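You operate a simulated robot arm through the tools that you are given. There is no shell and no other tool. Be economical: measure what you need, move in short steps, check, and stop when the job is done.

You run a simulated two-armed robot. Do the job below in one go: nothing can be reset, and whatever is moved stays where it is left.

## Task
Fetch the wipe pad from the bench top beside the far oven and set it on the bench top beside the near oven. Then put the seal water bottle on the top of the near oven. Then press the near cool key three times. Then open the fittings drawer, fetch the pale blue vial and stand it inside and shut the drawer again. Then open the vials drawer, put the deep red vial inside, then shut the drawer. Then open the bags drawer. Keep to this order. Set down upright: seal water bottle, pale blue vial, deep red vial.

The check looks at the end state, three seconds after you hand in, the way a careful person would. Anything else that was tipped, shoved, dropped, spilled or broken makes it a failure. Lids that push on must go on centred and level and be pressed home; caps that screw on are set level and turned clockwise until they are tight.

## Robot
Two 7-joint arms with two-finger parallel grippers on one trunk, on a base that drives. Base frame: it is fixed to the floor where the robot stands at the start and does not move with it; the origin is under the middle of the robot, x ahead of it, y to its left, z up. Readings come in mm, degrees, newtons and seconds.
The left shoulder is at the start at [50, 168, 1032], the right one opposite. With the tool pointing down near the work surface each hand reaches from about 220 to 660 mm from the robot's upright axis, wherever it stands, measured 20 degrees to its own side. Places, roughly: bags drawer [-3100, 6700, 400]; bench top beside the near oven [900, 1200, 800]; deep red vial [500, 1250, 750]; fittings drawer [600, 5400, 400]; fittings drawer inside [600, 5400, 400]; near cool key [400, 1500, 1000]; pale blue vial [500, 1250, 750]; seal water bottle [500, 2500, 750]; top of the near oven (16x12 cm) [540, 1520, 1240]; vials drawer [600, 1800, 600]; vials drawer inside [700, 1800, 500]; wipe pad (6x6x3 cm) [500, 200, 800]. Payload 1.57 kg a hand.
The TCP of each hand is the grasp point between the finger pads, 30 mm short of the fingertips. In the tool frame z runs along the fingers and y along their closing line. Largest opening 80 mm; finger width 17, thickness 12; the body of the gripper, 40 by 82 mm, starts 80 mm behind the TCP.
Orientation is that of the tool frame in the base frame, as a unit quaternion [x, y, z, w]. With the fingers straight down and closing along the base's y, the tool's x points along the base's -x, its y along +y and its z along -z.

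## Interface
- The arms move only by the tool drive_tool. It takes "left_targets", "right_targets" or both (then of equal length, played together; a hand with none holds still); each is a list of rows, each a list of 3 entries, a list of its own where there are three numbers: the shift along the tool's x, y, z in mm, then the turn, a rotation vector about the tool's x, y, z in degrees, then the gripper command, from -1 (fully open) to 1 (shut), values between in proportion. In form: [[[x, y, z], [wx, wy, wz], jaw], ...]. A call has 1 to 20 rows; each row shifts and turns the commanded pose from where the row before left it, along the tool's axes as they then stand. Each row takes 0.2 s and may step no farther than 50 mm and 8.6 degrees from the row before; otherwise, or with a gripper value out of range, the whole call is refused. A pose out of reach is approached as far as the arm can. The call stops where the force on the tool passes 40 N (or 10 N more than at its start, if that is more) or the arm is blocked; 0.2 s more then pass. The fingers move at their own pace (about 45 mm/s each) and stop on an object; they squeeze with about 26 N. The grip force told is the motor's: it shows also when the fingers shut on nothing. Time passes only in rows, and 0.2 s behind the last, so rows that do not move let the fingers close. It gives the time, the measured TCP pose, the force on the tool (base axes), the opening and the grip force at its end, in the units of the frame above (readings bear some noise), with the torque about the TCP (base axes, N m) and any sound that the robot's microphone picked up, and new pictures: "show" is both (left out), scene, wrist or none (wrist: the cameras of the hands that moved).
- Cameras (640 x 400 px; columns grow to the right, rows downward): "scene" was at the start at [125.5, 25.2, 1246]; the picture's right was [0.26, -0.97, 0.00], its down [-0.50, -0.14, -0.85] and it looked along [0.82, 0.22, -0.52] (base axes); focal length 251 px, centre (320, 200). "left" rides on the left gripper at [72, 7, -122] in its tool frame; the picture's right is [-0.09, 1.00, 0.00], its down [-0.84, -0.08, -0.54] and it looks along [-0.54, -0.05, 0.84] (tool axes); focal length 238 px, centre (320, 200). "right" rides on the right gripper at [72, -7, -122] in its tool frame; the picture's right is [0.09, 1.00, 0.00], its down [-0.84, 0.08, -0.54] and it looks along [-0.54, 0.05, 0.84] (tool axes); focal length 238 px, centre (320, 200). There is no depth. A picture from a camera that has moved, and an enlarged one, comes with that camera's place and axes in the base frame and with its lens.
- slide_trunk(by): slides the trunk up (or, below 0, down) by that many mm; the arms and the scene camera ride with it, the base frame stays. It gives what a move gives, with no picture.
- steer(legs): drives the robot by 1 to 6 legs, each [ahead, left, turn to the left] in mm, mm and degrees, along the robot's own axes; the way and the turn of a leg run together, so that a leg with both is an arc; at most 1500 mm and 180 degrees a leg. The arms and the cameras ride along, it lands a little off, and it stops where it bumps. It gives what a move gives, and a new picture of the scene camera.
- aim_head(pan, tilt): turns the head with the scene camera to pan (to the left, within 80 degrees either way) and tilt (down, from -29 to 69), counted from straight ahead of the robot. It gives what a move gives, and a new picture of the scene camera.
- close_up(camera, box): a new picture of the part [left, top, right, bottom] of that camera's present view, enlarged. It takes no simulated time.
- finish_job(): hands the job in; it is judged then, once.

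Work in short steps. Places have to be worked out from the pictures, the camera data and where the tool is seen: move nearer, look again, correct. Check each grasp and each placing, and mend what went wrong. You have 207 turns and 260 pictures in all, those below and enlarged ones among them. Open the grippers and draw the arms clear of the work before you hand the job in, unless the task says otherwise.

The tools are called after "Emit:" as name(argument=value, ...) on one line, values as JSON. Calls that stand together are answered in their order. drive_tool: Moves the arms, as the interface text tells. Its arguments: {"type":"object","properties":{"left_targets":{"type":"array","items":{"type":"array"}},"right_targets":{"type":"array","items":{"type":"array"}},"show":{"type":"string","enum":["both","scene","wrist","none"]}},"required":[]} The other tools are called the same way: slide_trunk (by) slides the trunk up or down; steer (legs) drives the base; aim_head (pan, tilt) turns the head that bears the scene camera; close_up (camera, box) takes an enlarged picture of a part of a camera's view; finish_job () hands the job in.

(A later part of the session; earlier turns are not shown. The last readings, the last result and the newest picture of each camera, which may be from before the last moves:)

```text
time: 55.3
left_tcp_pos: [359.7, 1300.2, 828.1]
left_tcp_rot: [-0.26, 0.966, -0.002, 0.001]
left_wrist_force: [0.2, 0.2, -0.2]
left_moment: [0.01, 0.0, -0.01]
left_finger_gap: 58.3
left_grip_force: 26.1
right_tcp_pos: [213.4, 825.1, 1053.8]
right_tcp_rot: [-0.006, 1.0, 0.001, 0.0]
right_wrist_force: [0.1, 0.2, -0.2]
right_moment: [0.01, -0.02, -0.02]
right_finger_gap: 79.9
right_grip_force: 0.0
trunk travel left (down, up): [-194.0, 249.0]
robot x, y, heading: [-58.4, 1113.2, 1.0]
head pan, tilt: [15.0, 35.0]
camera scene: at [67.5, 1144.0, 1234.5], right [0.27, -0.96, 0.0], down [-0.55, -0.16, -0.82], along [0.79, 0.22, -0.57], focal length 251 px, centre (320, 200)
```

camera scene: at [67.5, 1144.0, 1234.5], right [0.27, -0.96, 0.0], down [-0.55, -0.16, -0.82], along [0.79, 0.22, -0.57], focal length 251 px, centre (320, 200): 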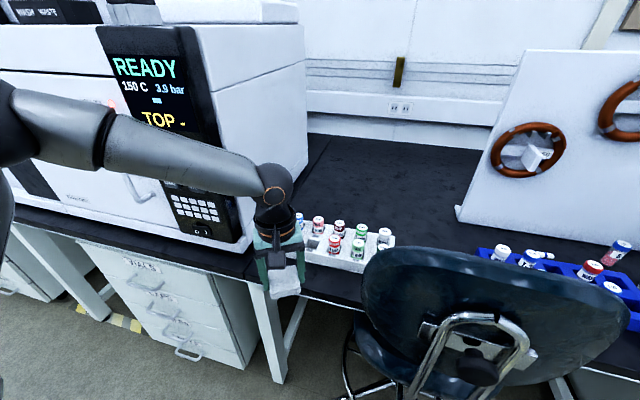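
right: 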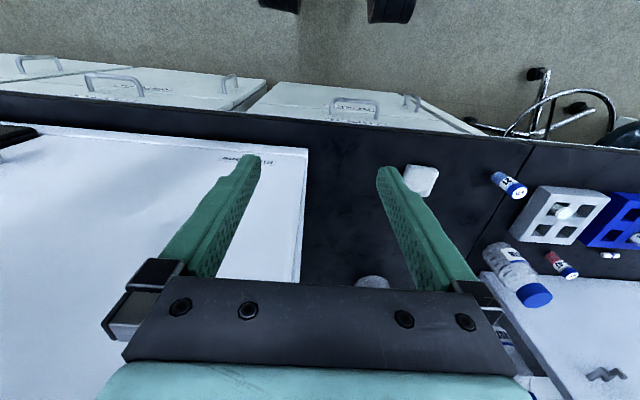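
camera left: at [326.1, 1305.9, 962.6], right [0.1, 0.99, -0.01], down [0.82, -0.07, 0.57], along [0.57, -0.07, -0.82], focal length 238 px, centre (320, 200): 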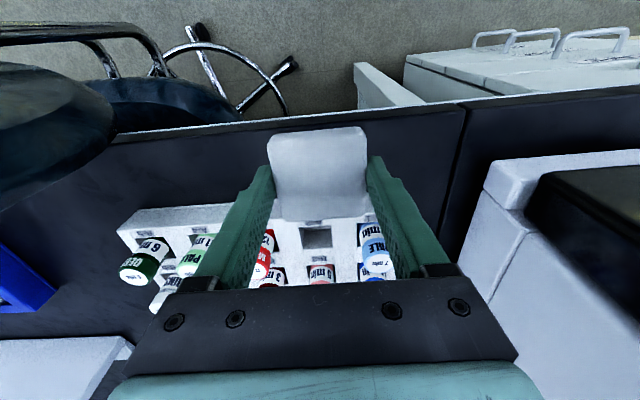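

I'll square the pad's yaw, then move forward 60 mm and look.

Emit:
drive_tool(left_targets=[[[0, 0, 0], [0, 0, 7.6], 1], [[0, 0, 0], [0, 0, 7.6], 1], [[0, 0, 0], [0, 0, 7.6], 1], [[0, 0, 0], [0, 0, 7.4], 1], [[-20, 0, 0], [0, 0, 0], 1], [[-20, 0, 0], [0, 0, 0], 1], [[-22, 0, 0], [0, 0, 0], 1], [[0, 0, 0], [0, 0, 0], 1]])

```text
time: 57.1
left_tcp_pos: [419.5, 1302.3, 829.1]
left_tcp_rot: [0.0, 1.0, -0.003, 0.002]
left_wrist_force: [0.6, -0.3, 0.3]
left_moment: [0.0, 0.0, 0.04]
left_finger_gap: 58.6
left_grip_force: 26.2
left hand out of reach, approached as far as the arm can: row 7
right_tcp_pos: [212.4, 826.3, 1053.4]
right_tcp_rot: [-0.007, 1.0, 0.002, 0.0]
right_wrist_force: [0.6, 0.8, 0.3]
right_moment: [0.01, -0.01, 0.01]
right_finger_gap: 79.9
right_grip_force: 0.2
trunk travel left (down, up): [-194.0, 249.0]
robot x, y, heading: [-57.6, 1115.9, 1.2]
head pan, tilt: [15.0, 35.0]
camera scene: at [67.2, 1144.0, 1234.6], right [0.27, -0.96, 0.0], down [-0.55, -0.16, -0.82], along [0.79, 0.22, -0.57], focal length 251 px, centre (320, 200)
camera left: at [346.4, 1311.0, 950.9], right [0.09, 1.0, -0.01], down [0.83, -0.08, 0.55], along [0.54, -0.06, -0.84], focal length 238 px, centre (320, 200)
```

scene: 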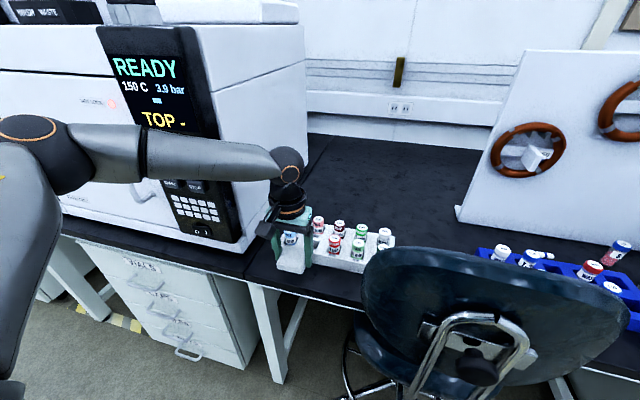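
left: 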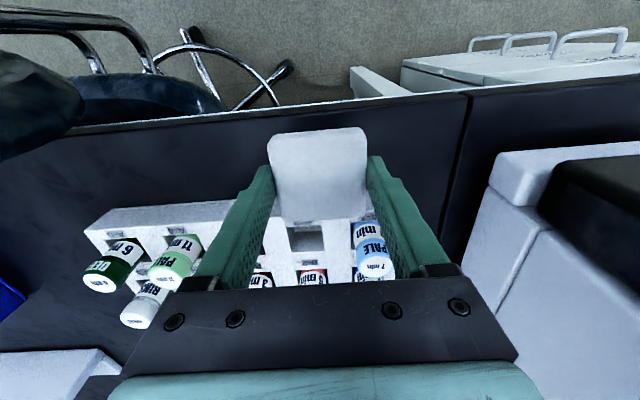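

I'm at the reach limit, and the bench edge is at x≈394. I'll nudge the base forward 13 mm and lower by the trunk.

Emit:
steer(legs=[[13, 0, 0]])

Emit:
slide_trunk(by=-40)

Emit:
drive_tool(left_targets=[[[0, 0, 0], [0, 0, 0], 1]], show="wrist")

```text
time: 57.9
left_tcp_pos: [432.5, 1302.7, 829.7]
left_tcp_rot: [0.001, 1.0, -0.003, 0.004]
left_wrist_force: [-0.2, 0.5, -0.7]
left_moment: [-0.01, 0.0, -0.01]
left_finger_gap: 58.5
left_grip_force: 25.7
right_tcp_pos: [224.9, 826.5, 1054.7]
right_tcp_rot: [-0.007, 1.0, 0.0, 0.001]
right_wrist_force: [0.7, -0.2, 0.4]
right_moment: [-0.01, -0.01, 0.01]
right_finger_gap: 80.1
right_grip_force: 0.1
trunk travel left (down, up): [-194.0, 249.0]
robot x, y, heading: [-41.8, 1118.8, 0.9]
head pan, tilt: [15.0, 35.0]
camera scene: at [80.8, 1144.2, 1234.5], right [0.27, -0.96, 0.0], down [-0.55, -0.16, -0.82], along [0.79, 0.22, -0.57], focal length 251 px, centre (320, 200)
```

scene: 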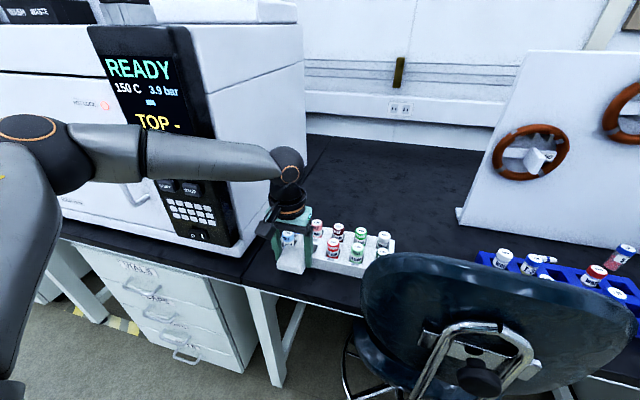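

```text
time: 58.7
left_tcp_pos: [430.4, 1302.8, 789.6]
left_tcp_rot: [0.001, 1.0, -0.003, 0.003]
left_wrist_force: [-0.2, -0.5, 0.1]
left_moment: [-0.01, -0.02, -0.03]
left_finger_gap: 58.6
left_grip_force: 26.1
right_tcp_pos: [225.7, 825.5, 1014.3]
right_tcp_rot: [-0.007, 1.0, 0.0, -0.001]
right_wrist_force: [-0.4, -0.2, 0.7]
right_moment: [-0.01, 0.01, 0.04]
right_finger_gap: 80.0
right_grip_force: 0.1
trunk travel left (down, up): [-154.0, 289.0]
robot x, y, heading: [-42.2, 1118.0, 0.7]
head pan, tilt: [15.0, 35.0]
```

```text
time: 59.1
left_tcp_pos: [431.3, 1301.3, 789.4]
left_tcp_rot: [0.0, 1.0, -0.003, 0.002]
left_wrist_force: [0.2, -0.6, 0.1]
left_moment: [-0.02, 0.0, 0.0]
left_finger_gap: 58.5
left_grip_force: 26.2
right_tcp_pos: [224.7, 826.2, 1014.6]
right_tcp_rot: [-0.008, 1.0, 0.001, -0.001]
right_wrist_force: [-0.1, -0.5, -0.5]
right_moment: [0.01, 0.0, -0.01]
right_finger_gap: 80.1
right_grip_force: 0.0
trunk travel left (down, up): [-154.0, 289.0]
robot x, y, heading: [-45.4, 1116.0, 0.6]
head pan, tilt: [15.0, 35.0]
camera left: at [359.5, 1311.1, 910.9], right [0.09, 1.0, -0.01], down [0.83, -0.08, 0.55], along [0.54, -0.06, -0.84], focal length 238 px, centre (320, 200)
```

left: 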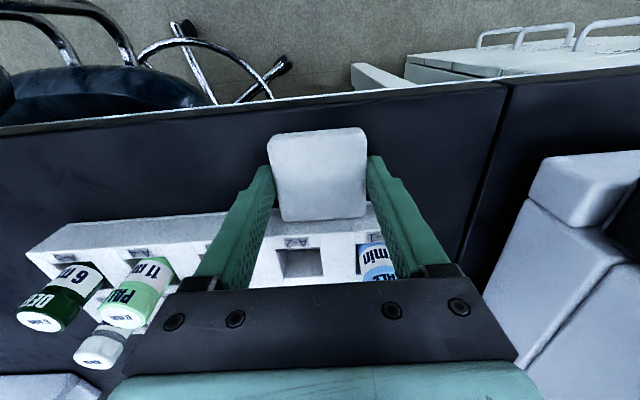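

Just above the bench still; I'll lower 2 mm and release.

Emit:
slide_trunk(by=-2)

Emit:
drive_tool(left_targets=[[[0, 0, 0], [0, 0, 0], -0.5], [[0, 0, 0], [0, 0, 0], -1], [[0, 0, 0], [0, 0, 0], -1], [[0, 0, -30], [0, 0, 0], -1], [[0, 0, -40], [0, 0, 0], -1], [[0, 0, -40], [0, 0, 0], -1]], show="wrist")

```text
time: 59.6
left_tcp_pos: [431.0, 1302.6, 787.7]
left_tcp_rot: [0.001, 1.0, -0.003, 0.002]
left_wrist_force: [-0.3, -0.5, 0.1]
left_moment: [0.03, -0.04, -0.01]
left_finger_gap: 58.7
left_grip_force: 25.9
right_tcp_pos: [226.2, 827.0, 1013.1]
right_tcp_rot: [-0.008, 1.0, 0.001, 0.0]
right_wrist_force: [0.6, 0.1, 0.1]
right_moment: [0.02, 0.0, 0.03]
right_finger_gap: 79.7
right_grip_force: 0.2
trunk travel left (down, up): [-152.0, 291.0]
robot x, y, heading: [-41.5, 1116.8, 0.8]
head pan, tilt: [15.0, 35.0]
```

```text
time: 61.0
left_tcp_pos: [429.4, 1304.2, 898.2]
left_tcp_rot: [0.001, 1.0, -0.003, 0.002]
left_wrist_force: [0.7, 0.7, -0.3]
left_moment: [-0.01, -0.03, -0.05]
left_finger_gap: 79.9
left_grip_force: 0.1
right_tcp_pos: [225.5, 825.5, 1012.0]
right_tcp_rot: [-0.006, 1.0, 0.0, 0.0]
right_wrist_force: [0.1, 0.1, -0.3]
right_moment: [-0.01, 0.01, 0.03]
right_finger_gap: 79.8
right_grip_force: 0.2
trunk travel left (down, up): [-152.0, 291.0]
robot x, y, heading: [-45.6, 1116.8, 0.4]
head pan, tilt: [15.0, 35.0]
camera left: at [357.4, 1311.1, 1020.3], right [0.09, 1.0, 0.0], down [0.83, -0.08, 0.55], along [0.54, -0.06, -0.84], focal length 238 px, centre (320, 200)
```

left: 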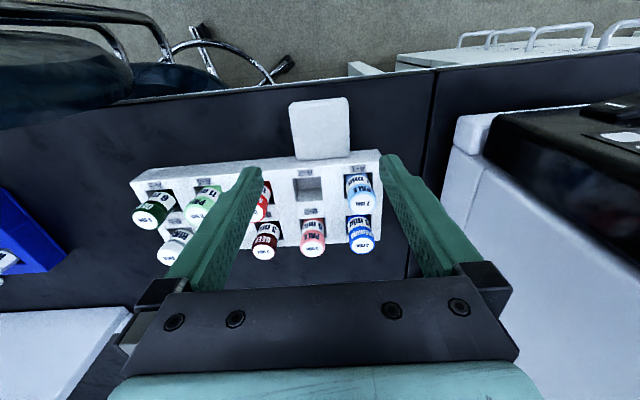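

The pad is down upright at [431, 1302]. The left view also shows the pale blue vial (front row, y≈1330) and the maroon deep red vial (back row). I'll retract the left arm, back off, and bring the robot left so the right arm can take the pad.

Emit:
steer(legs=[[-200, 0, 0]])

Emit:
drive_tool(left_targets=[[[40, 0, 0], [0, 0, 0], -1], [[40, 0, 0], [0, 0, 0], -1], [[40, 0, 0], [0, 0, 0], -1], [[40, 0, 0], [0, 0, 0], -1], [[40, 0, 0], [0, 0, 0], -1]], show="none")

Emit:
steer(legs=[[0, 360, 0], [150, 0, 0]])

```text
time: 62.6
left_tcp_pos: [230.4, 1299.8, 897.6]
left_tcp_rot: [-0.001, 1.0, -0.002, 0.003]
left_wrist_force: [-0.2, 0.0, 0.2]
left_moment: [0.0, 0.01, 0.02]
left_finger_gap: 79.7
left_grip_force: 0.0
right_tcp_pos: [28.6, 823.4, 1012.4]
right_tcp_rot: [-0.008, 1.0, 0.001, 0.0]
right_wrist_force: [0.1, 0.1, -0.1]
right_moment: [0.03, 0.03, -0.02]
right_finger_gap: 79.7
right_grip_force: 0.1
trunk travel left (down, up): [-152.0, 291.0]
robot x, y, heading: [-238.3, 1117.0, 1.2]
head pan, tilt: [15.0, 35.0]
camera scene: at [-118.9, 1141.3, 1192.6], right [0.28, -0.96, 0.0], down [-0.55, -0.16, -0.82], along [0.79, 0.23, -0.57], focal length 251 px, centre (320, 200)
```

scene: 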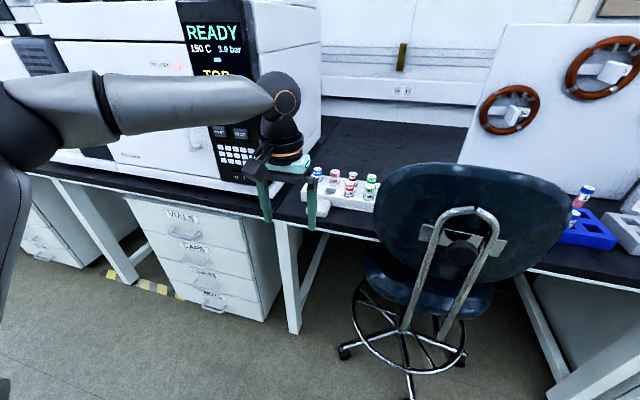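

```text
time: 63.9
left_tcp_pos: [29.0, 1299.8, 895.6]
left_tcp_rot: [-0.002, 1.0, -0.003, 0.002]
left_wrist_force: [-0.1, -0.2, 0.3]
left_moment: [0.0, 0.0, -0.01]
left_finger_gap: 80.0
left_grip_force: 0.2
right_tcp_pos: [27.7, 823.3, 1012.8]
right_tcp_rot: [-0.01, 1.0, 0.001, 0.0]
right_wrist_force: [0.5, 0.2, -0.1]
right_moment: [0.0, -0.01, 0.01]
right_finger_gap: 80.0
right_grip_force: 0.0
trunk travel left (down, up): [-152.0, 291.0]
robot x, y, heading: [-245.2, 1115.8, 0.9]
head pan, tilt: [15.0, 35.0]
```

```text
time: 68.6
left_tcp_pos: [171.7, 1670.0, 895.8]
left_tcp_rot: [-0.003, 1.0, -0.003, 0.003]
left_wrist_force: [-0.3, -1.1, 1.2]
left_moment: [-0.03, 0.02, 0.02]
left_finger_gap: 79.6
left_grip_force: 0.1
right_tcp_pos: [170.2, 1195.7, 1011.6]
right_tcp_rot: [-0.011, 1.0, 0.001, 0.0]
right_wrist_force: [0.5, -0.3, -0.1]
right_moment: [-0.03, -0.03, 0.0]
right_finger_gap: 79.9
right_grip_force: 0.1
trunk travel left (down, up): [-152.0, 291.0]
robot x, y, heading: [-100.4, 1484.3, 1.1]
head pan, tilt: [15.0, 35.0]
camera scene: at [22.8, 1512.6, 1192.5], right [0.28, -0.96, 0.0], down [-0.55, -0.16, -0.82], along [0.79, 0.23, -0.57], focal length 251 px, centre (320, 200)
```

scene: 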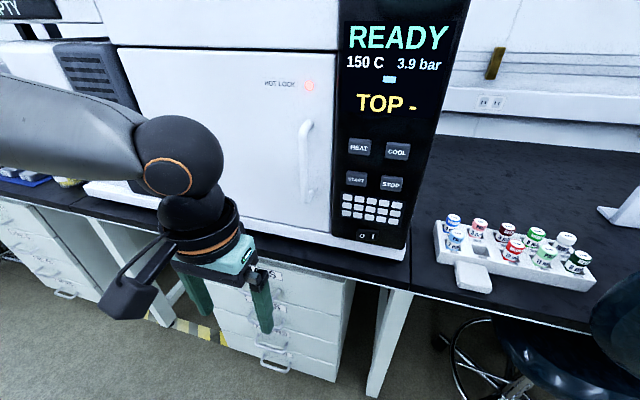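

The pad is seen at about [425, 1307]. I'll extend the right hand towards it at safe height, which also tests how far this arm reaches.

Emit:
drive_tool(right_targets=[[[-40, 15, 10], [0, 0, 0], -1], [[-40, 15, 10], [0, 0, 0], -1], [[-40, 15, 10], [0, 0, 0], -1], [[-40, 15, 10], [0, 0, 0], -1], [[-40, 15, 10], [0, 0, 0], -1], [[-40, 15, 10], [0, 0, 0], -1], [[-20, 15, 10], [0, 0, 0], -1]])

```text
time: 70.2
left_tcp_pos: [170.0, 1670.3, 895.9]
left_tcp_rot: [-0.003, 1.0, -0.002, 0.002]
left_wrist_force: [-0.2, 0.4, -1.1]
left_moment: [-0.03, 0.0, -0.01]
left_finger_gap: 79.9
left_grip_force: 0.1
right_tcp_pos: [430.8, 1307.6, 940.8]
right_tcp_rot: [-0.011, 1.0, 0.0, 0.0]
right_wrist_force: [0.4, 0.4, 0.0]
right_moment: [0.05, 0.0, 0.02]
right_finger_gap: 80.2
right_grip_force: 0.2
trunk travel left (down, up): [-152.0, 291.0]
robot x, y, heading: [-100.9, 1488.3, 1.1]
head pan, tilt: [15.0, 35.0]
camera scene: at [22.7, 1512.7, 1192.5], right [0.28, -0.96, 0.0], down [-0.55, -0.16, -0.82], along [0.79, 0.23, -0.57], focal length 251 px, centre (320, 200)
camera right: at [357.6, 1299.7, 1063.8], right [-0.11, 0.99, 0.0], down [0.83, 0.1, 0.54], along [0.54, 0.06, -0.84], focal length 238 px, centre (320, 200)
```

scene: 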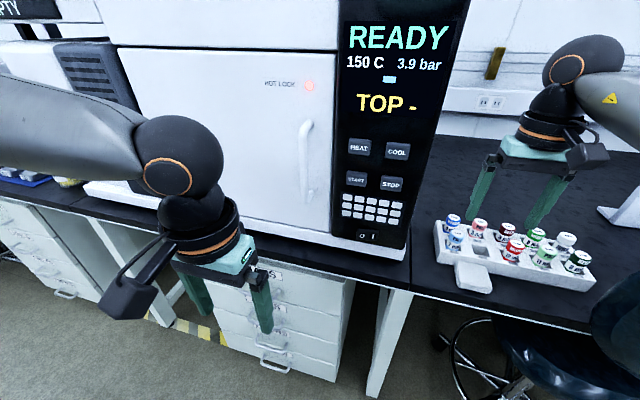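
right: 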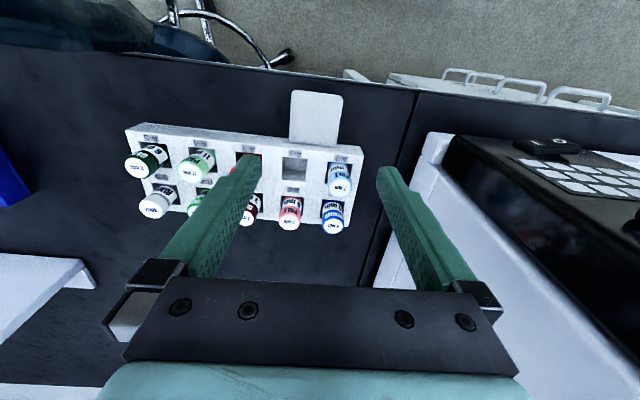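

The right arm reaches this easily. The pad is under the hand at [427, 1302], so I'll descend and grip it.

Emit:
drive_tool(right_targets=[[[0, -5, 40], [0, 0, 0], -1], [[0, 0, 40], [0, 0, 0], -1], [[0, 0, 40], [0, 0, 0], -1], [[0, 0, 33], [0, 0, 0], -1], [[0, 0, 0], [0, 0, 0], -1], [[0, 0, 0], [0, 0, 0], 0.5], [[0, 0, 0], [0, 0, 0], 1], [[0, 0, 0], [0, 0, 0], 1], [[0, 0, 0], [0, 0, 0], 1]], show="wrist")

```text
time: 72.2
left_tcp_pos: [169.7, 1669.8, 895.4]
left_tcp_rot: [-0.003, 1.0, -0.003, 0.003]
left_wrist_force: [0.2, 1.3, 0.1]
left_moment: [-0.01, -0.01, 0.02]
left_finger_gap: 80.0
left_grip_force: 0.0
right_tcp_pos: [428.8, 1300.8, 791.1]
right_tcp_rot: [-0.011, 1.0, 0.0, 0.0]
right_wrist_force: [-0.4, -0.1, -0.1]
right_moment: [-0.02, 0.03, -0.03]
right_finger_gap: 58.5
right_grip_force: 26.3
trunk travel left (down, up): [-152.0, 291.0]
robot x, y, heading: [-101.5, 1486.6, 1.1]
head pan, tilt: [15.0, 35.0]
camera right: at [356.8, 1292.9, 913.9], right [-0.11, 0.99, 0.0], down [0.83, 0.09, 0.54], along [0.54, 0.06, -0.84], focal length 238 px, centre (320, 200)
```

right: 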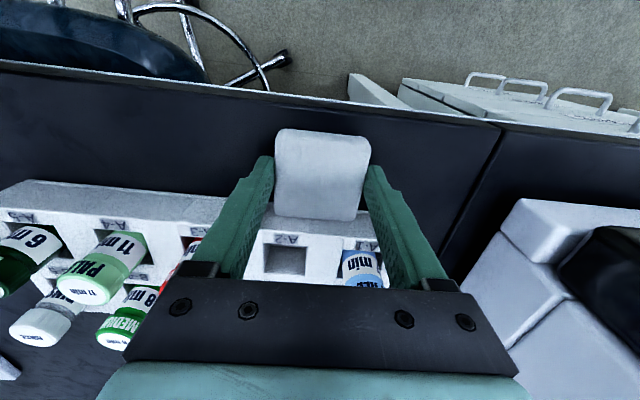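

Gripped (58.5). I'll lift clear of the vials, drive the base forward 130 mm, then reach over the rack.

Emit:
drive_tool(right_targets=[[[0, 0, -40], [0, 0, 0], 1], [[0, 0, -40], [0, 0, 0], 1], [[0, 0, -40], [0, 0, 0], 1], [[0, 0, -40], [0, 0, 0], 1], [[-20, -30, 0], [0, 0, 0], 1], [[-20, -30, 0], [0, 0, 0], 1]], show="none")

Emit:
steer(legs=[[130, 0, 0]])

```text
time: 73.6
left_tcp_pos: [171.3, 1670.1, 895.4]
left_tcp_rot: [-0.002, 1.0, -0.002, 0.003]
left_wrist_force: [-0.4, 0.1, -0.1]
left_moment: [0.0, 0.0, 0.04]
left_finger_gap: 79.7
left_grip_force: 0.0
right_tcp_pos: [470.8, 1240.2, 950.2]
right_tcp_rot: [-0.012, 1.0, 0.001, 0.0]
right_wrist_force: [-0.3, -0.9, -0.5]
right_moment: [0.0, 0.0, -0.01]
right_finger_gap: 58.6
right_grip_force: 25.9
trunk travel left (down, up): [-152.0, 291.0]
robot x, y, heading: [-102.4, 1486.1, 1.1]
head pan, tilt: [15.0, 35.0]
```

```text
time: 74.9
left_tcp_pos: [299.5, 1672.6, 894.6]
left_tcp_rot: [-0.001, 1.0, -0.003, 0.002]
left_wrist_force: [0.0, 0.0, 0.7]
left_moment: [0.03, -0.02, 0.0]
left_finger_gap: 80.2
left_grip_force: 0.1
right_tcp_pos: [599.2, 1243.0, 950.9]
right_tcp_rot: [-0.011, 1.0, 0.001, 0.0]
right_wrist_force: [0.5, 0.6, -0.6]
right_moment: [-0.04, 0.04, -0.01]
right_finger_gap: 58.8
right_grip_force: 26.0
trunk travel left (down, up): [-152.0, 291.0]
robot x, y, heading: [28.0, 1489.7, 1.3]
head pan, tilt: [15.0, 35.0]
camera scene: at [150.9, 1515.1, 1192.5], right [0.28, -0.96, 0.0], down [-0.55, -0.16, -0.82], along [0.79, 0.23, -0.57], focal length 251 px, centre (320, 200)
```

scene: 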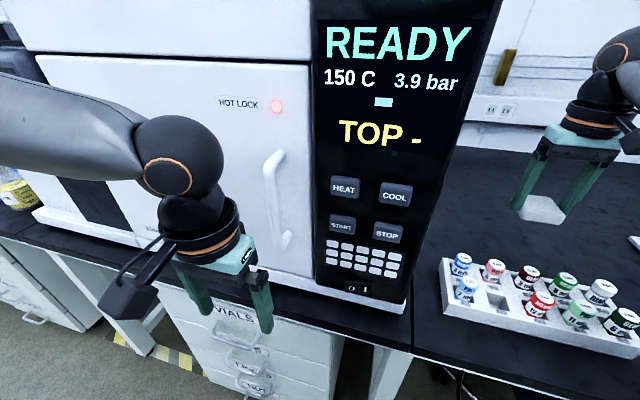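

I'll extend as far behind the rack as the arm goes, staying high, then check.

Emit:
drive_tool(right_targets=[[[-40, 5, 0], [0, 0, 0], 1], [[-40, 5, 0], [0, 0, 0], 1], [[-30, 5, 0], [0, 0, 0], 1], [[0, 0, 40], [0, 0, 0], 1], [[0, 0, 0], [0, 0, 0], 1]])

```text
time: 76.1
left_tcp_pos: [297.8, 1671.8, 894.4]
left_tcp_rot: [-0.002, 1.0, -0.003, 0.004]
left_wrist_force: [0.4, 0.6, -0.7]
left_moment: [0.01, 0.0, 0.01]
left_finger_gap: 79.9
left_grip_force: 0.0
right_tcp_pos: [635.0, 1247.6, 907.7]
right_tcp_rot: [-0.01, 1.0, 0.001, 0.001]
right_wrist_force: [0.7, -0.6, -0.7]
right_moment: [0.04, 0.04, -0.01]
right_finger_gap: 58.6
right_grip_force: 26.1
right hand out of reach, approached as far as the arm can: row 1, 2, 3
trunk travel left (down, up): [-152.0, 291.0]
robot x, y, heading: [27.6, 1489.6, 1.2]
head pan, tilt: [15.0, 35.0]
camera scene: at [150.7, 1515.0, 1192.6], right [0.28, -0.96, 0.0], down [-0.55, -0.16, -0.82], along [0.79, 0.23, -0.57], focal length 251 px, centre (320, 200)
camera right: at [561.7, 1238.6, 1030.1], right [-0.11, 0.99, 0.0], down [0.83, 0.09, 0.54], along [0.54, 0.06, -0.84], focal length 238 px, centre (320, 200)
```

scene: 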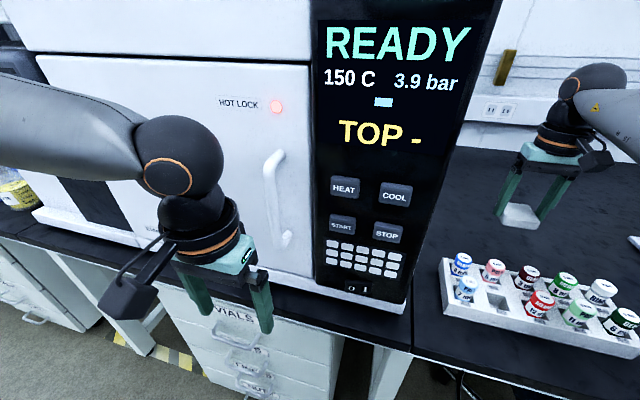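
right: 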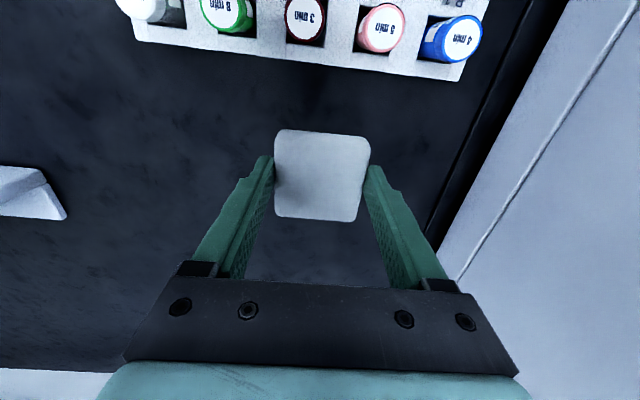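

At r≈653 the hand is at x 635, clear of the rack's back edge (566). I'll ease the base forward 30 mm more to get the pad deeper.

Emit:
steer(legs=[[30, 0, 0]])

```text
time: 76.9
left_tcp_pos: [329.9, 1672.6, 894.5]
left_tcp_rot: [-0.001, 1.0, -0.002, 0.003]
left_wrist_force: [-0.5, -0.4, 0.3]
left_moment: [0.01, 0.02, 0.02]
left_finger_gap: 80.1
left_grip_force: 0.0
right_tcp_pos: [663.9, 1246.8, 908.1]
right_tcp_rot: [-0.009, 1.0, 0.0, 0.0]
right_wrist_force: [0.3, -0.2, 0.2]
right_moment: [0.03, 0.04, -0.02]
right_finger_gap: 58.9
right_grip_force: 25.8
trunk travel left (down, up): [-152.0, 291.0]
robot x, y, heading: [57.8, 1486.0, 1.3]
head pan, tilt: [15.0, 35.0]
camera scene: at [180.5, 1515.7, 1192.5], right [0.28, -0.96, 0.0], down [-0.55, -0.16, -0.82], along [0.79, 0.23, -0.57], focal length 251 px, centre (320, 200)
```

scene: 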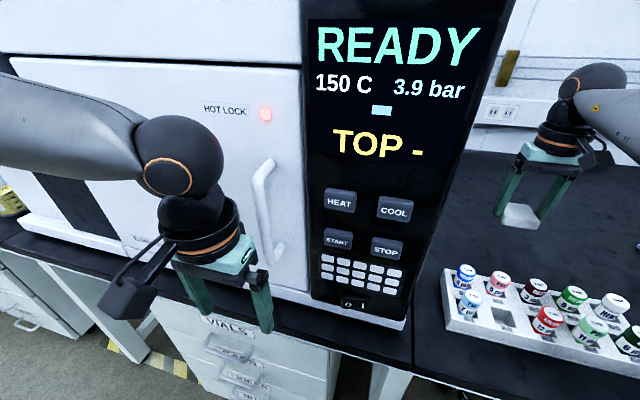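

Now I'll lower the pad onto the bench.

Emit:
drive_tool(right_targets=[[[0, 0, 40], [0, 0, 0], 1], [[0, 0, 40], [0, 0, 0], 1], [[0, 0, 25], [0, 0, 0], 1], [[0, 0, 10], [0, 0, 0], 1], [[0, 0, 0], [0, 0, 0], 1]], show="wrist")

```text
time: 78.1
left_tcp_pos: [328.5, 1673.1, 894.7]
left_tcp_rot: [-0.001, 1.0, -0.003, 0.002]
left_wrist_force: [0.3, -0.4, 0.0]
left_moment: [-0.03, -0.01, 0.01]
left_finger_gap: 79.6
left_grip_force: 0.0
right_tcp_pos: [664.6, 1246.6, 791.8]
right_tcp_rot: [-0.01, 1.0, 0.001, 0.0]
right_wrist_force: [0.6, -0.3, -0.9]
right_moment: [0.01, 0.0, 0.0]
right_finger_gap: 58.7
right_grip_force: 25.5
trunk travel left (down, up): [-152.0, 291.0]
robot x, y, heading: [56.4, 1486.0, 1.1]
head pan, tilt: [15.0, 35.0]
camera right: at [591.8, 1238.7, 914.9], right [-0.11, 0.99, 0.0], down [0.83, 0.09, 0.54], along [0.54, 0.06, -0.84], focal length 238 px, centre (320, 200)
```

right: 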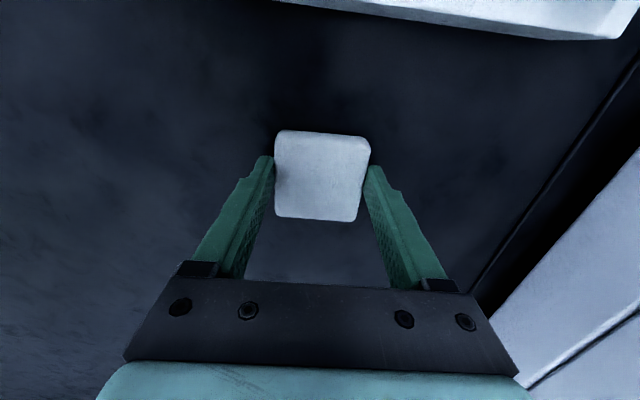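

Same height as when it was picked up, so I'll release and lift straight up.

Emit:
drive_tool(right_targets=[[[0, 0, 0], [0, 0, 0], -0.3], [[0, 0, 0], [0, 0, 0], -1], [[0, 0, 0], [0, 0, 0], -1], [[0, 0, -35], [0, 0, 0], -1], [[0, 0, -40], [0, 0, 0], -1], [[0, 0, -40], [0, 0, 0], -1], [[0, 0, -40], [0, 0, 0], -1]], show="wrist")

```text
time: 79.7
left_tcp_pos: [329.0, 1674.0, 895.3]
left_tcp_rot: [-0.001, 1.0, -0.003, 0.003]
left_wrist_force: [-0.2, -1.2, 0.1]
left_moment: [0.01, 0.02, 0.0]
left_finger_gap: 80.2
left_grip_force: 0.0
right_tcp_pos: [662.9, 1247.5, 947.0]
right_tcp_rot: [-0.011, 1.0, 0.0, 0.0]
right_wrist_force: [0.3, 0.4, -0.3]
right_moment: [0.01, -0.01, 0.01]
right_finger_gap: 79.8
right_grip_force: 0.0
trunk travel left (down, up): [-152.0, 291.0]
robot x, y, heading: [56.5, 1488.2, 1.2]
head pan, tilt: [15.0, 35.0]
camera right: at [589.8, 1239.3, 1069.6], right [-0.11, 0.99, 0.0], down [0.83, 0.09, 0.54], along [0.54, 0.06, -0.84], focal length 238 px, centre (320, 200)
```

right: 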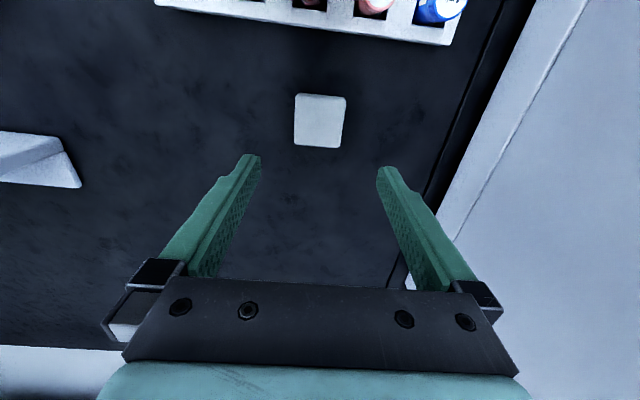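

The pad is placed beside the near oven. Next is the bottle: I'll back out, retract the right hand, and drive left along the bench to look near y 2500.

Emit:
steer(legs=[[-350, 0, 0]])

Emit:
drive_tool(right_targets=[[[45, 0, 0], [0, 0, 0], -1], [[45, 0, 0], [0, 0, 0], -1], [[45, 0, 0], [0, 0, 0], -1], [[45, 0, 0], [0, 0, 0], -1], [[45, 0, 0], [0, 0, 0], -1], [[45, 0, 0], [0, 0, 0], -1]], show="none")

Emit:
steer(legs=[[0, 900, 0]])

```text
time: 82.0
left_tcp_pos: [-21.5, 1667.0, 895.1]
left_tcp_rot: [-0.003, 1.0, -0.002, 0.002]
left_wrist_force: [-0.7, 1.0, -0.1]
left_moment: [0.0, 0.02, -0.02]
left_finger_gap: 79.9
left_grip_force: 0.0
right_tcp_pos: [313.9, 1239.6, 945.7]
right_tcp_rot: [-0.01, 1.0, 0.001, 0.001]
right_wrist_force: [0.3, -0.3, 0.5]
right_moment: [-0.01, 0.02, -0.02]
right_finger_gap: 79.9
right_grip_force: 0.0
trunk travel left (down, up): [-152.0, 291.0]
robot x, y, heading: [-291.8, 1485.1, 1.1]
head pan, tilt: [15.0, 35.0]
camera scene: at [-168.8, 1508.6, 1192.6], right [0.28, -0.96, 0.0], down [-0.55, -0.16, -0.82], along [0.79, 0.23, -0.57], focal length 251 px, centre (320, 200)
```

scene: 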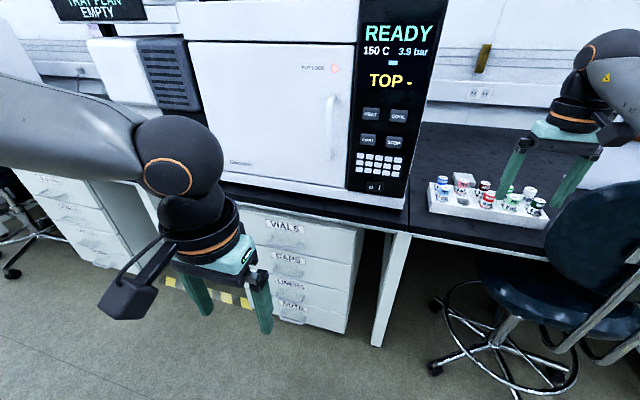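

```text
time: 83.4
left_tcp_pos: [-20.7, 1666.3, 896.0]
left_tcp_rot: [-0.002, 1.0, -0.002, 0.002]
left_wrist_force: [-0.1, -0.4, 0.8]
left_moment: [0.0, -0.01, -0.01]
left_finger_gap: 79.9
left_grip_force: 0.0
right_tcp_pos: [43.5, 1235.8, 943.2]
right_tcp_rot: [-0.01, 1.0, 0.001, 0.0]
right_wrist_force: [-0.2, 0.0, 1.0]
right_moment: [0.0, 0.01, 0.0]
right_finger_gap: 80.1
right_grip_force: 0.0
trunk travel left (down, up): [-152.0, 291.0]
robot x, y, heading: [-289.9, 1480.2, 1.0]
head pan, tilt: [15.0, 35.0]
```

```text
time: 91.6
left_tcp_pos: [-43.4, 2563.8, 895.5]
left_tcp_rot: [-0.006, 1.0, -0.003, 0.003]
left_wrist_force: [0.1, 0.5, 0.4]
left_moment: [0.01, -0.01, -0.01]
left_finger_gap: 80.0
left_grip_force: 0.1
right_tcp_pos: [23.4, 2134.9, 943.9]
right_tcp_rot: [-0.014, 1.0, 0.001, 0.0]
right_wrist_force: [0.1, -0.2, -0.2]
right_moment: [0.0, 0.02, 0.02]
right_finger_gap: 79.9
right_grip_force: 0.1
trunk travel left (down, up): [-152.0, 291.0]
robot x, y, heading: [-311.8, 2373.3, 1.6]
head pan, tilt: [15.0, 35.0]
camera scene: at [-190.9, 2405.0, 1192.6], right [0.29, -0.96, 0.0], down [-0.55, -0.16, -0.82], along [0.78, 0.23, -0.57], focal length 251 px, centre (320, 200)
```

scene: 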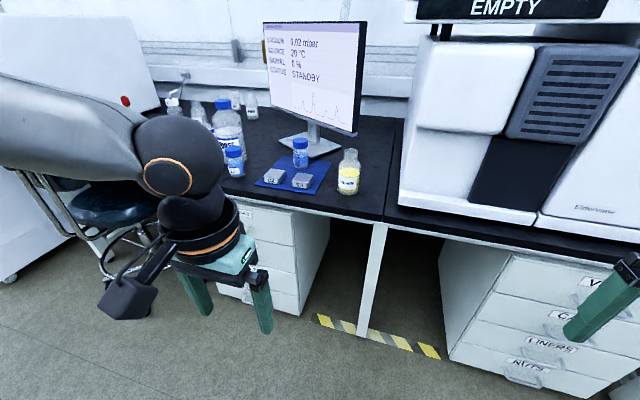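

Several bottles are near the monitor; I'll zoom in to read the labels.

Emit:
close_up(camera="scene", box=[180, 80, 380, 205])

```text
3.20 times, centred on (280, 142) of scene
camera zoom: at [-190.9, 2405.0, 1192.6], right [0.29, -0.96, 0.0], down [-0.55, -0.16, -0.82], along [0.78, 0.23, -0.57], focal length 804 px, centre (448, 384)
```

zoom: 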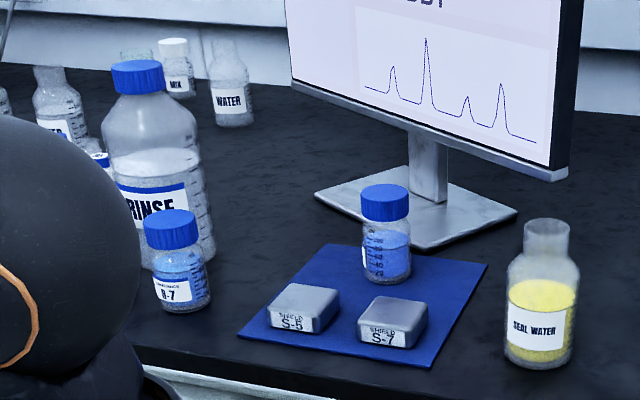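

The seal water bottle is the open one with yellow liquid, base at about [482, 2509], roughly 146 mm tall with a 43 mm neck. Before moving left I'll check the space on that side.

Emit:
aim_head(pan=60, tilt=30)

```text
time: 92.7
left_tcp_pos: [-43.5, 2563.7, 895.2]
left_tcp_rot: [-0.007, 1.0, -0.002, 0.003]
left_wrist_force: [0.3, 0.0, 0.5]
left_moment: [0.01, -0.02, 0.0]
left_finger_gap: 80.2
left_grip_force: 0.1
right_tcp_pos: [24.5, 2134.0, 943.9]
right_tcp_rot: [-0.014, 1.0, 0.002, -0.001]
right_wrist_force: [-0.2, -0.5, 0.1]
right_moment: [-0.01, 0.01, 0.01]
right_finger_gap: 80.4
right_grip_force: 0.1
trunk travel left (down, up): [-152.0, 291.0]
robot x, y, heading: [-314.4, 2376.8, 1.6]
head pan, tilt: [60.0, 30.0]
camera scene: at [-232.2, 2459.3, 1200.4], right [0.88, -0.48, 0.0], down [-0.24, -0.44, -0.87], along [0.41, 0.76, -0.5], focal length 251 px, centre (320, 200)
```

scene: 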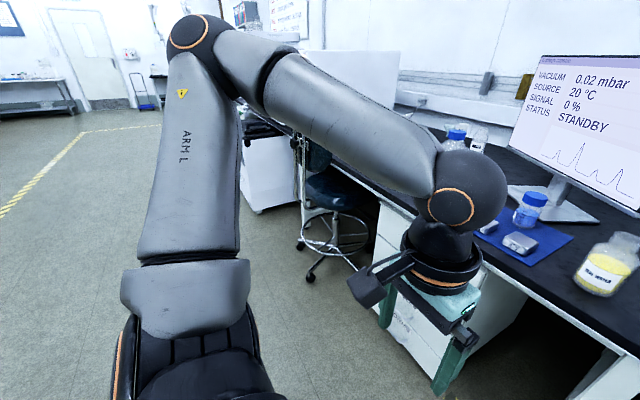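

That side is clear, with the chair well away. I'll drive to about [-60, 2690] so the right arm faces the bottle, then look.

Emit:
steer(legs=[[0, 315, -1.6], [260, 0, 0]])

Emit:
aim_head(pan=-15, tilt=35)

```text
time: 97.6
left_tcp_pos: [219.1, 2876.8, 894.3]
left_tcp_rot: [0.012, 1.0, -0.003, 0.002]
left_wrist_force: [0.6, -0.7, -0.7]
left_moment: [0.05, -0.02, 0.02]
left_finger_gap: 79.9
left_grip_force: 0.0
right_tcp_pos: [271.8, 2445.7, 944.5]
right_tcp_rot: [0.004, 1.0, 0.001, 0.001]
right_wrist_force: [0.1, -0.3, -0.1]
right_moment: [0.03, 0.02, 0.02]
right_finger_gap: 79.8
right_grip_force: 0.0
trunk travel left (down, up): [-152.0, 291.0]
robot x, y, heading: [-51.5, 2702.4, -0.4]
head pan, tilt: [60.0, 30.0]
camera scene: at [26.6, 2779.1, 1200.3], right [0.86, -0.51, 0.0], down [-0.25, -0.43, -0.87], along [0.44, 0.75, -0.5], focal length 251 px, centre (320, 200)
```

scene: 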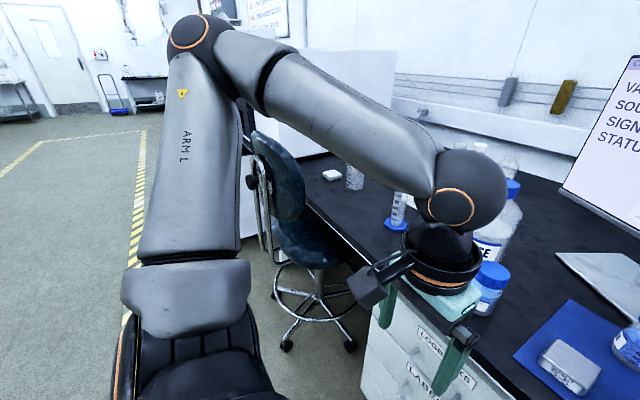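

```text
time: 99.1
left_tcp_pos: [219.1, 2877.6, 895.6]
left_tcp_rot: [0.012, 1.0, -0.003, 0.002]
left_wrist_force: [0.0, -0.5, 0.3]
left_moment: [0.01, 0.0, 0.02]
left_finger_gap: 79.9
left_grip_force: 0.0
right_tcp_pos: [270.6, 2445.7, 944.8]
right_tcp_rot: [0.004, 1.0, 0.0, 0.0]
right_wrist_force: [-0.5, 0.0, -0.2]
right_moment: [-0.01, 0.03, 0.02]
right_finger_gap: 80.0
right_grip_force: 0.0
trunk travel left (down, up): [-152.0, 291.0]
robot x, y, heading: [-54.6, 2700.2, -0.4]
head pan, tilt: [-15.0, 35.0]
camera scene: at [65.5, 2677.8, 1192.6], right [-0.27, -0.96, 0.0], down [-0.55, 0.15, -0.82], along [0.79, -0.22, -0.57], focal length 251 px, centre (320, 200)
```

scene: 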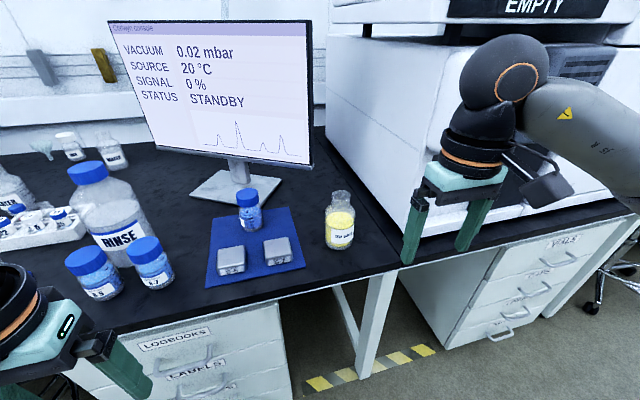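

The bottle checks at about [485, 2513], top z≈896. I'll back up 40 mm so the forearm stays clear of the oven module, then extend the right hand above the bottle at z≈960.

Emit:
steer(legs=[[-40, 0, 0]])

Emit:
drive_tool(right_targets=[[[-20, 0, -20], [0, 0, 0], -1], [[-40, 10, 0], [0, 0, 0], -1], [[-40, 12, 0], [0, 0, 0], -1], [[-40, 12, 0], [0, 0, 0], -1], [[-40, 12, 0], [0, 0, 0], -1], [[-40, 12, 0], [0, 0, 0], -1], [[-25, 8, 0], [0, 0, 0], -1], [[0, 0, 0], [0, 0, 0], -1]])

```text
time: 100.0
left_tcp_pos: [178.7, 2877.4, 894.0]
left_tcp_rot: [0.013, 1.0, -0.002, 0.003]
left_wrist_force: [-0.4, 0.2, -0.4]
left_moment: [0.05, 0.0, -0.02]
left_finger_gap: 80.1
left_grip_force: 0.0
right_tcp_pos: [231.4, 2445.7, 943.5]
right_tcp_rot: [0.004, 1.0, 0.001, 0.0]
right_wrist_force: [0.3, -0.6, 0.1]
right_moment: [-0.04, 0.01, 0.02]
right_finger_gap: 80.1
right_grip_force: 0.0
trunk travel left (down, up): [-152.0, 291.0]
robot x, y, heading: [-97.3, 2696.0, -0.6]
head pan, tilt: [-15.0, 35.0]
camera scene: at [25.6, 2678.0, 1192.6], right [-0.27, -0.96, 0.0], down [-0.55, 0.15, -0.82], along [0.79, -0.22, -0.57], focal length 251 px, centre (320, 200)
```

scene: 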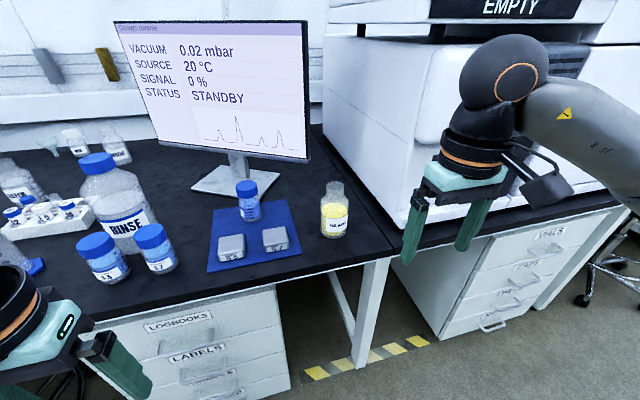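

```text
time: 101.8
left_tcp_pos: [179.2, 2876.0, 895.6]
left_tcp_rot: [0.011, 1.0, -0.002, 0.003]
left_wrist_force: [-0.2, 0.3, 0.2]
left_moment: [0.01, 0.03, 0.0]
left_finger_gap: 80.1
left_grip_force: 0.0
right_tcp_pos: [478.5, 2509.1, 963.7]
right_tcp_rot: [0.003, 1.0, -0.001, 0.001]
right_wrist_force: [0.6, 0.0, -0.2]
right_moment: [0.02, 0.01, 0.0]
right_finger_gap: 80.0
right_grip_force: 0.1
trunk travel left (down, up): [-152.0, 291.0]
robot x, y, heading: [-98.2, 2697.7, -0.5]
head pan, tilt: [-15.0, 35.0]
camera scene: at [25.9, 2678.0, 1192.6], right [-0.27, -0.96, 0.0], down [-0.55, 0.15, -0.82], along [0.79, -0.22, -0.57], focal length 251 px, centre (320, 200)
camera right: at [404.7, 2502.7, 1087.0], right [-0.09, 1.0, 0.0], down [0.84, 0.07, 0.54], along [0.54, 0.05, -0.84], focal length 238 px, centre (320, 200)
```

scene: 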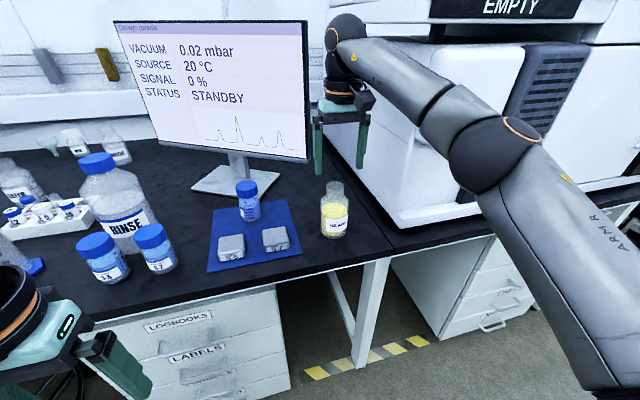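
right: 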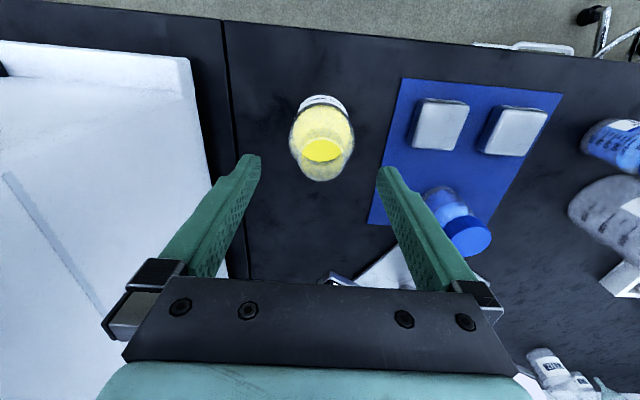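

The bottle sits between the fingers; I'll enlarge to find the mouth centre precisely.

Emit:
close_up(camera="right", box=[240, 70, 400, 210])

```text
2.86 times, centred on (320, 140) of right
camera zoom: at [404.7, 2502.7, 1087.0], right [-0.09, 1.0, 0.0], down [0.84, 0.07, 0.54], along [0.54, 0.05, -0.84], focal length 681 px, centre (320, 371)
```

zoom: 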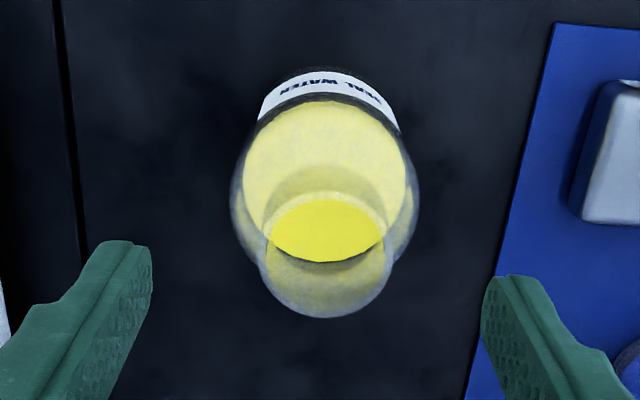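

Mouth centre is at about [485, 2512], so I'll correct by +6.5/+3 mm and descend onto the neck to z≈888.

Emit:
drive_tool(right_targets=[[[-6.5, 3, 20], [0, 0, 0], -1], [[0, 0, 30], [0, 0, 0], -1], [[0, 0, 26], [0, 0, 0], -1], [[0, 0, 0], [0, 0, 0], -1]])

```text
time: 102.8
left_tcp_pos: [179.1, 2876.3, 895.8]
left_tcp_rot: [0.013, 1.0, -0.003, 0.002]
left_wrist_force: [0.1, 0.0, -0.4]
left_moment: [0.01, -0.02, 0.0]
left_finger_gap: 80.1
left_grip_force: 0.0
right_tcp_pos: [483.9, 2513.1, 888.1]
right_tcp_rot: [0.004, 1.0, 0.001, 0.0]
right_wrist_force: [1.4, -0.1, -0.7]
right_moment: [-0.04, -0.02, 0.0]
right_finger_gap: 80.1
right_grip_force: 0.1
trunk travel left (down, up): [-152.0, 291.0]
robot x, y, heading: [-99.2, 2699.8, -0.5]
head pan, tilt: [-15.0, 35.0]
camera scene: at [25.9, 2678.0, 1192.6], right [-0.27, -0.96, 0.0], down [-0.55, 0.15, -0.82], along [0.79, -0.22, -0.57], focal length 251 px, centre (320, 200)
camera right: at [411.0, 2506.6, 1010.4], right [-0.08, 1.0, 0.0], down [0.84, 0.07, 0.54], along [0.54, 0.05, -0.84], focal length 238 px, centre (320, 200)
```

scene: 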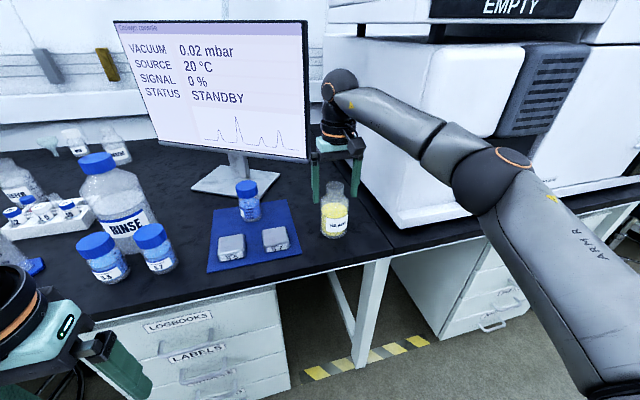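
right: 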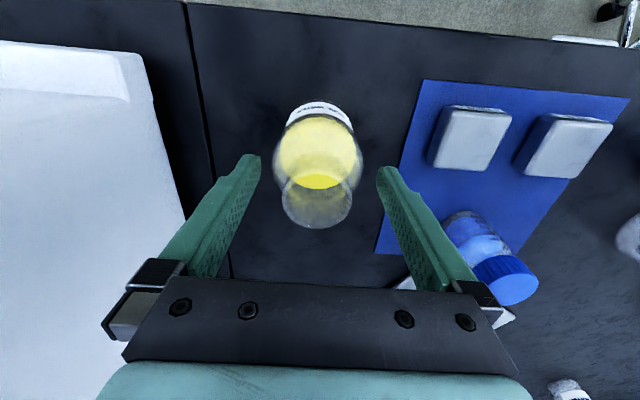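

The mouth lines up with the TCP. I'll verify the finger height on the neck with an enlarged scene view.

Emit:
close_up(camera="scene", box=[290, 130, 380, 250])

```text
3.33 times, centred on (335, 190) of scene
camera zoom: at [25.9, 2678.0, 1192.6], right [-0.27, -0.96, 0.0], down [-0.55, 0.15, -0.82], along [0.79, -0.22, -0.57], focal length 838 px, centre (270, 233)
```

zoom: 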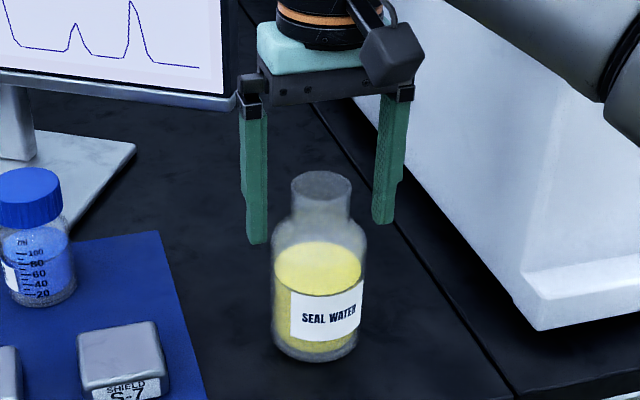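

The tips reach slightly onto the shoulder, so I'll raise 10 mm and close on the neck.

Emit:
drive_tool(right_targets=[[[0, -1, -10], [0, 0, 0], -1], [[0, 0, 0], [0, 0, 0], 0], [[0, 0, 0], [0, 0, 0], 1], [[0, 0, 0], [0, 0, 0], 1], [[0, 0, 0], [0, 0, 0], 1], [[0, 0, 0], [0, 0, 0], 1]], show="wrist")

Emit:
close_up(camera="scene", box=[290, 130, 380, 250])

```text
time: 104.2
left_tcp_pos: [178.1, 2876.9, 895.5]
left_tcp_rot: [0.013, 1.0, -0.003, 0.003]
left_wrist_force: [0.5, -0.3, 0.0]
left_moment: [0.04, -0.02, 0.0]
left_finger_gap: 79.9
left_grip_force: 0.1
right_tcp_pos: [483.1, 2512.2, 898.3]
right_tcp_rot: [0.004, 1.0, 0.0, 0.0]
right_wrist_force: [-0.5, -0.4, 0.5]
right_moment: [-0.28, 0.08, -0.03]
right_finger_gap: 41.5
right_grip_force: 25.7
trunk travel left (down, up): [-152.0, 291.0]
robot x, y, heading: [-93.6, 2698.7, -0.6]
head pan, tilt: [-15.0, 35.0]
camera right: at [410.6, 2506.1, 1020.8], right [-0.08, 1.0, 0.0], down [0.84, 0.07, 0.54], along [0.54, 0.05, -0.84], focal length 238 px, centre (320, 200)
```

right: 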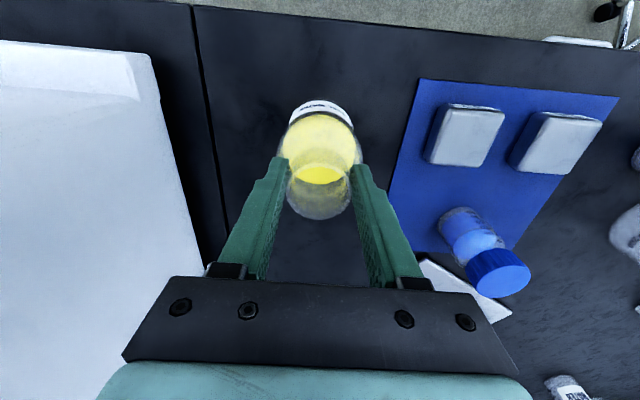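

```text
3.33 times, centred on (335, 190) of scene
camera zoom: at [25.8, 2678.0, 1192.6], right [-0.27, -0.96, 0.0], down [-0.55, 0.15, -0.82], along [0.79, -0.22, -0.57], focal length 838 px, centre (270, 233)
```

zoom: 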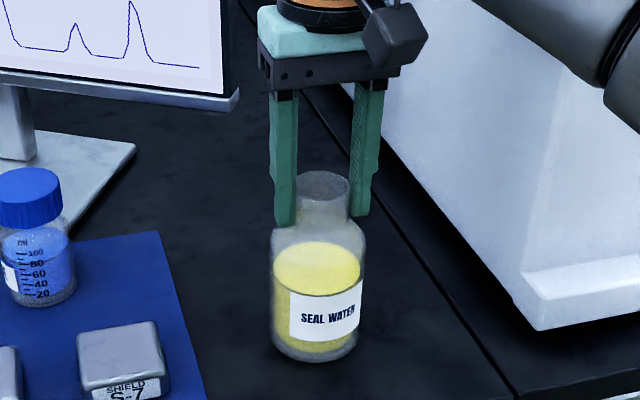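

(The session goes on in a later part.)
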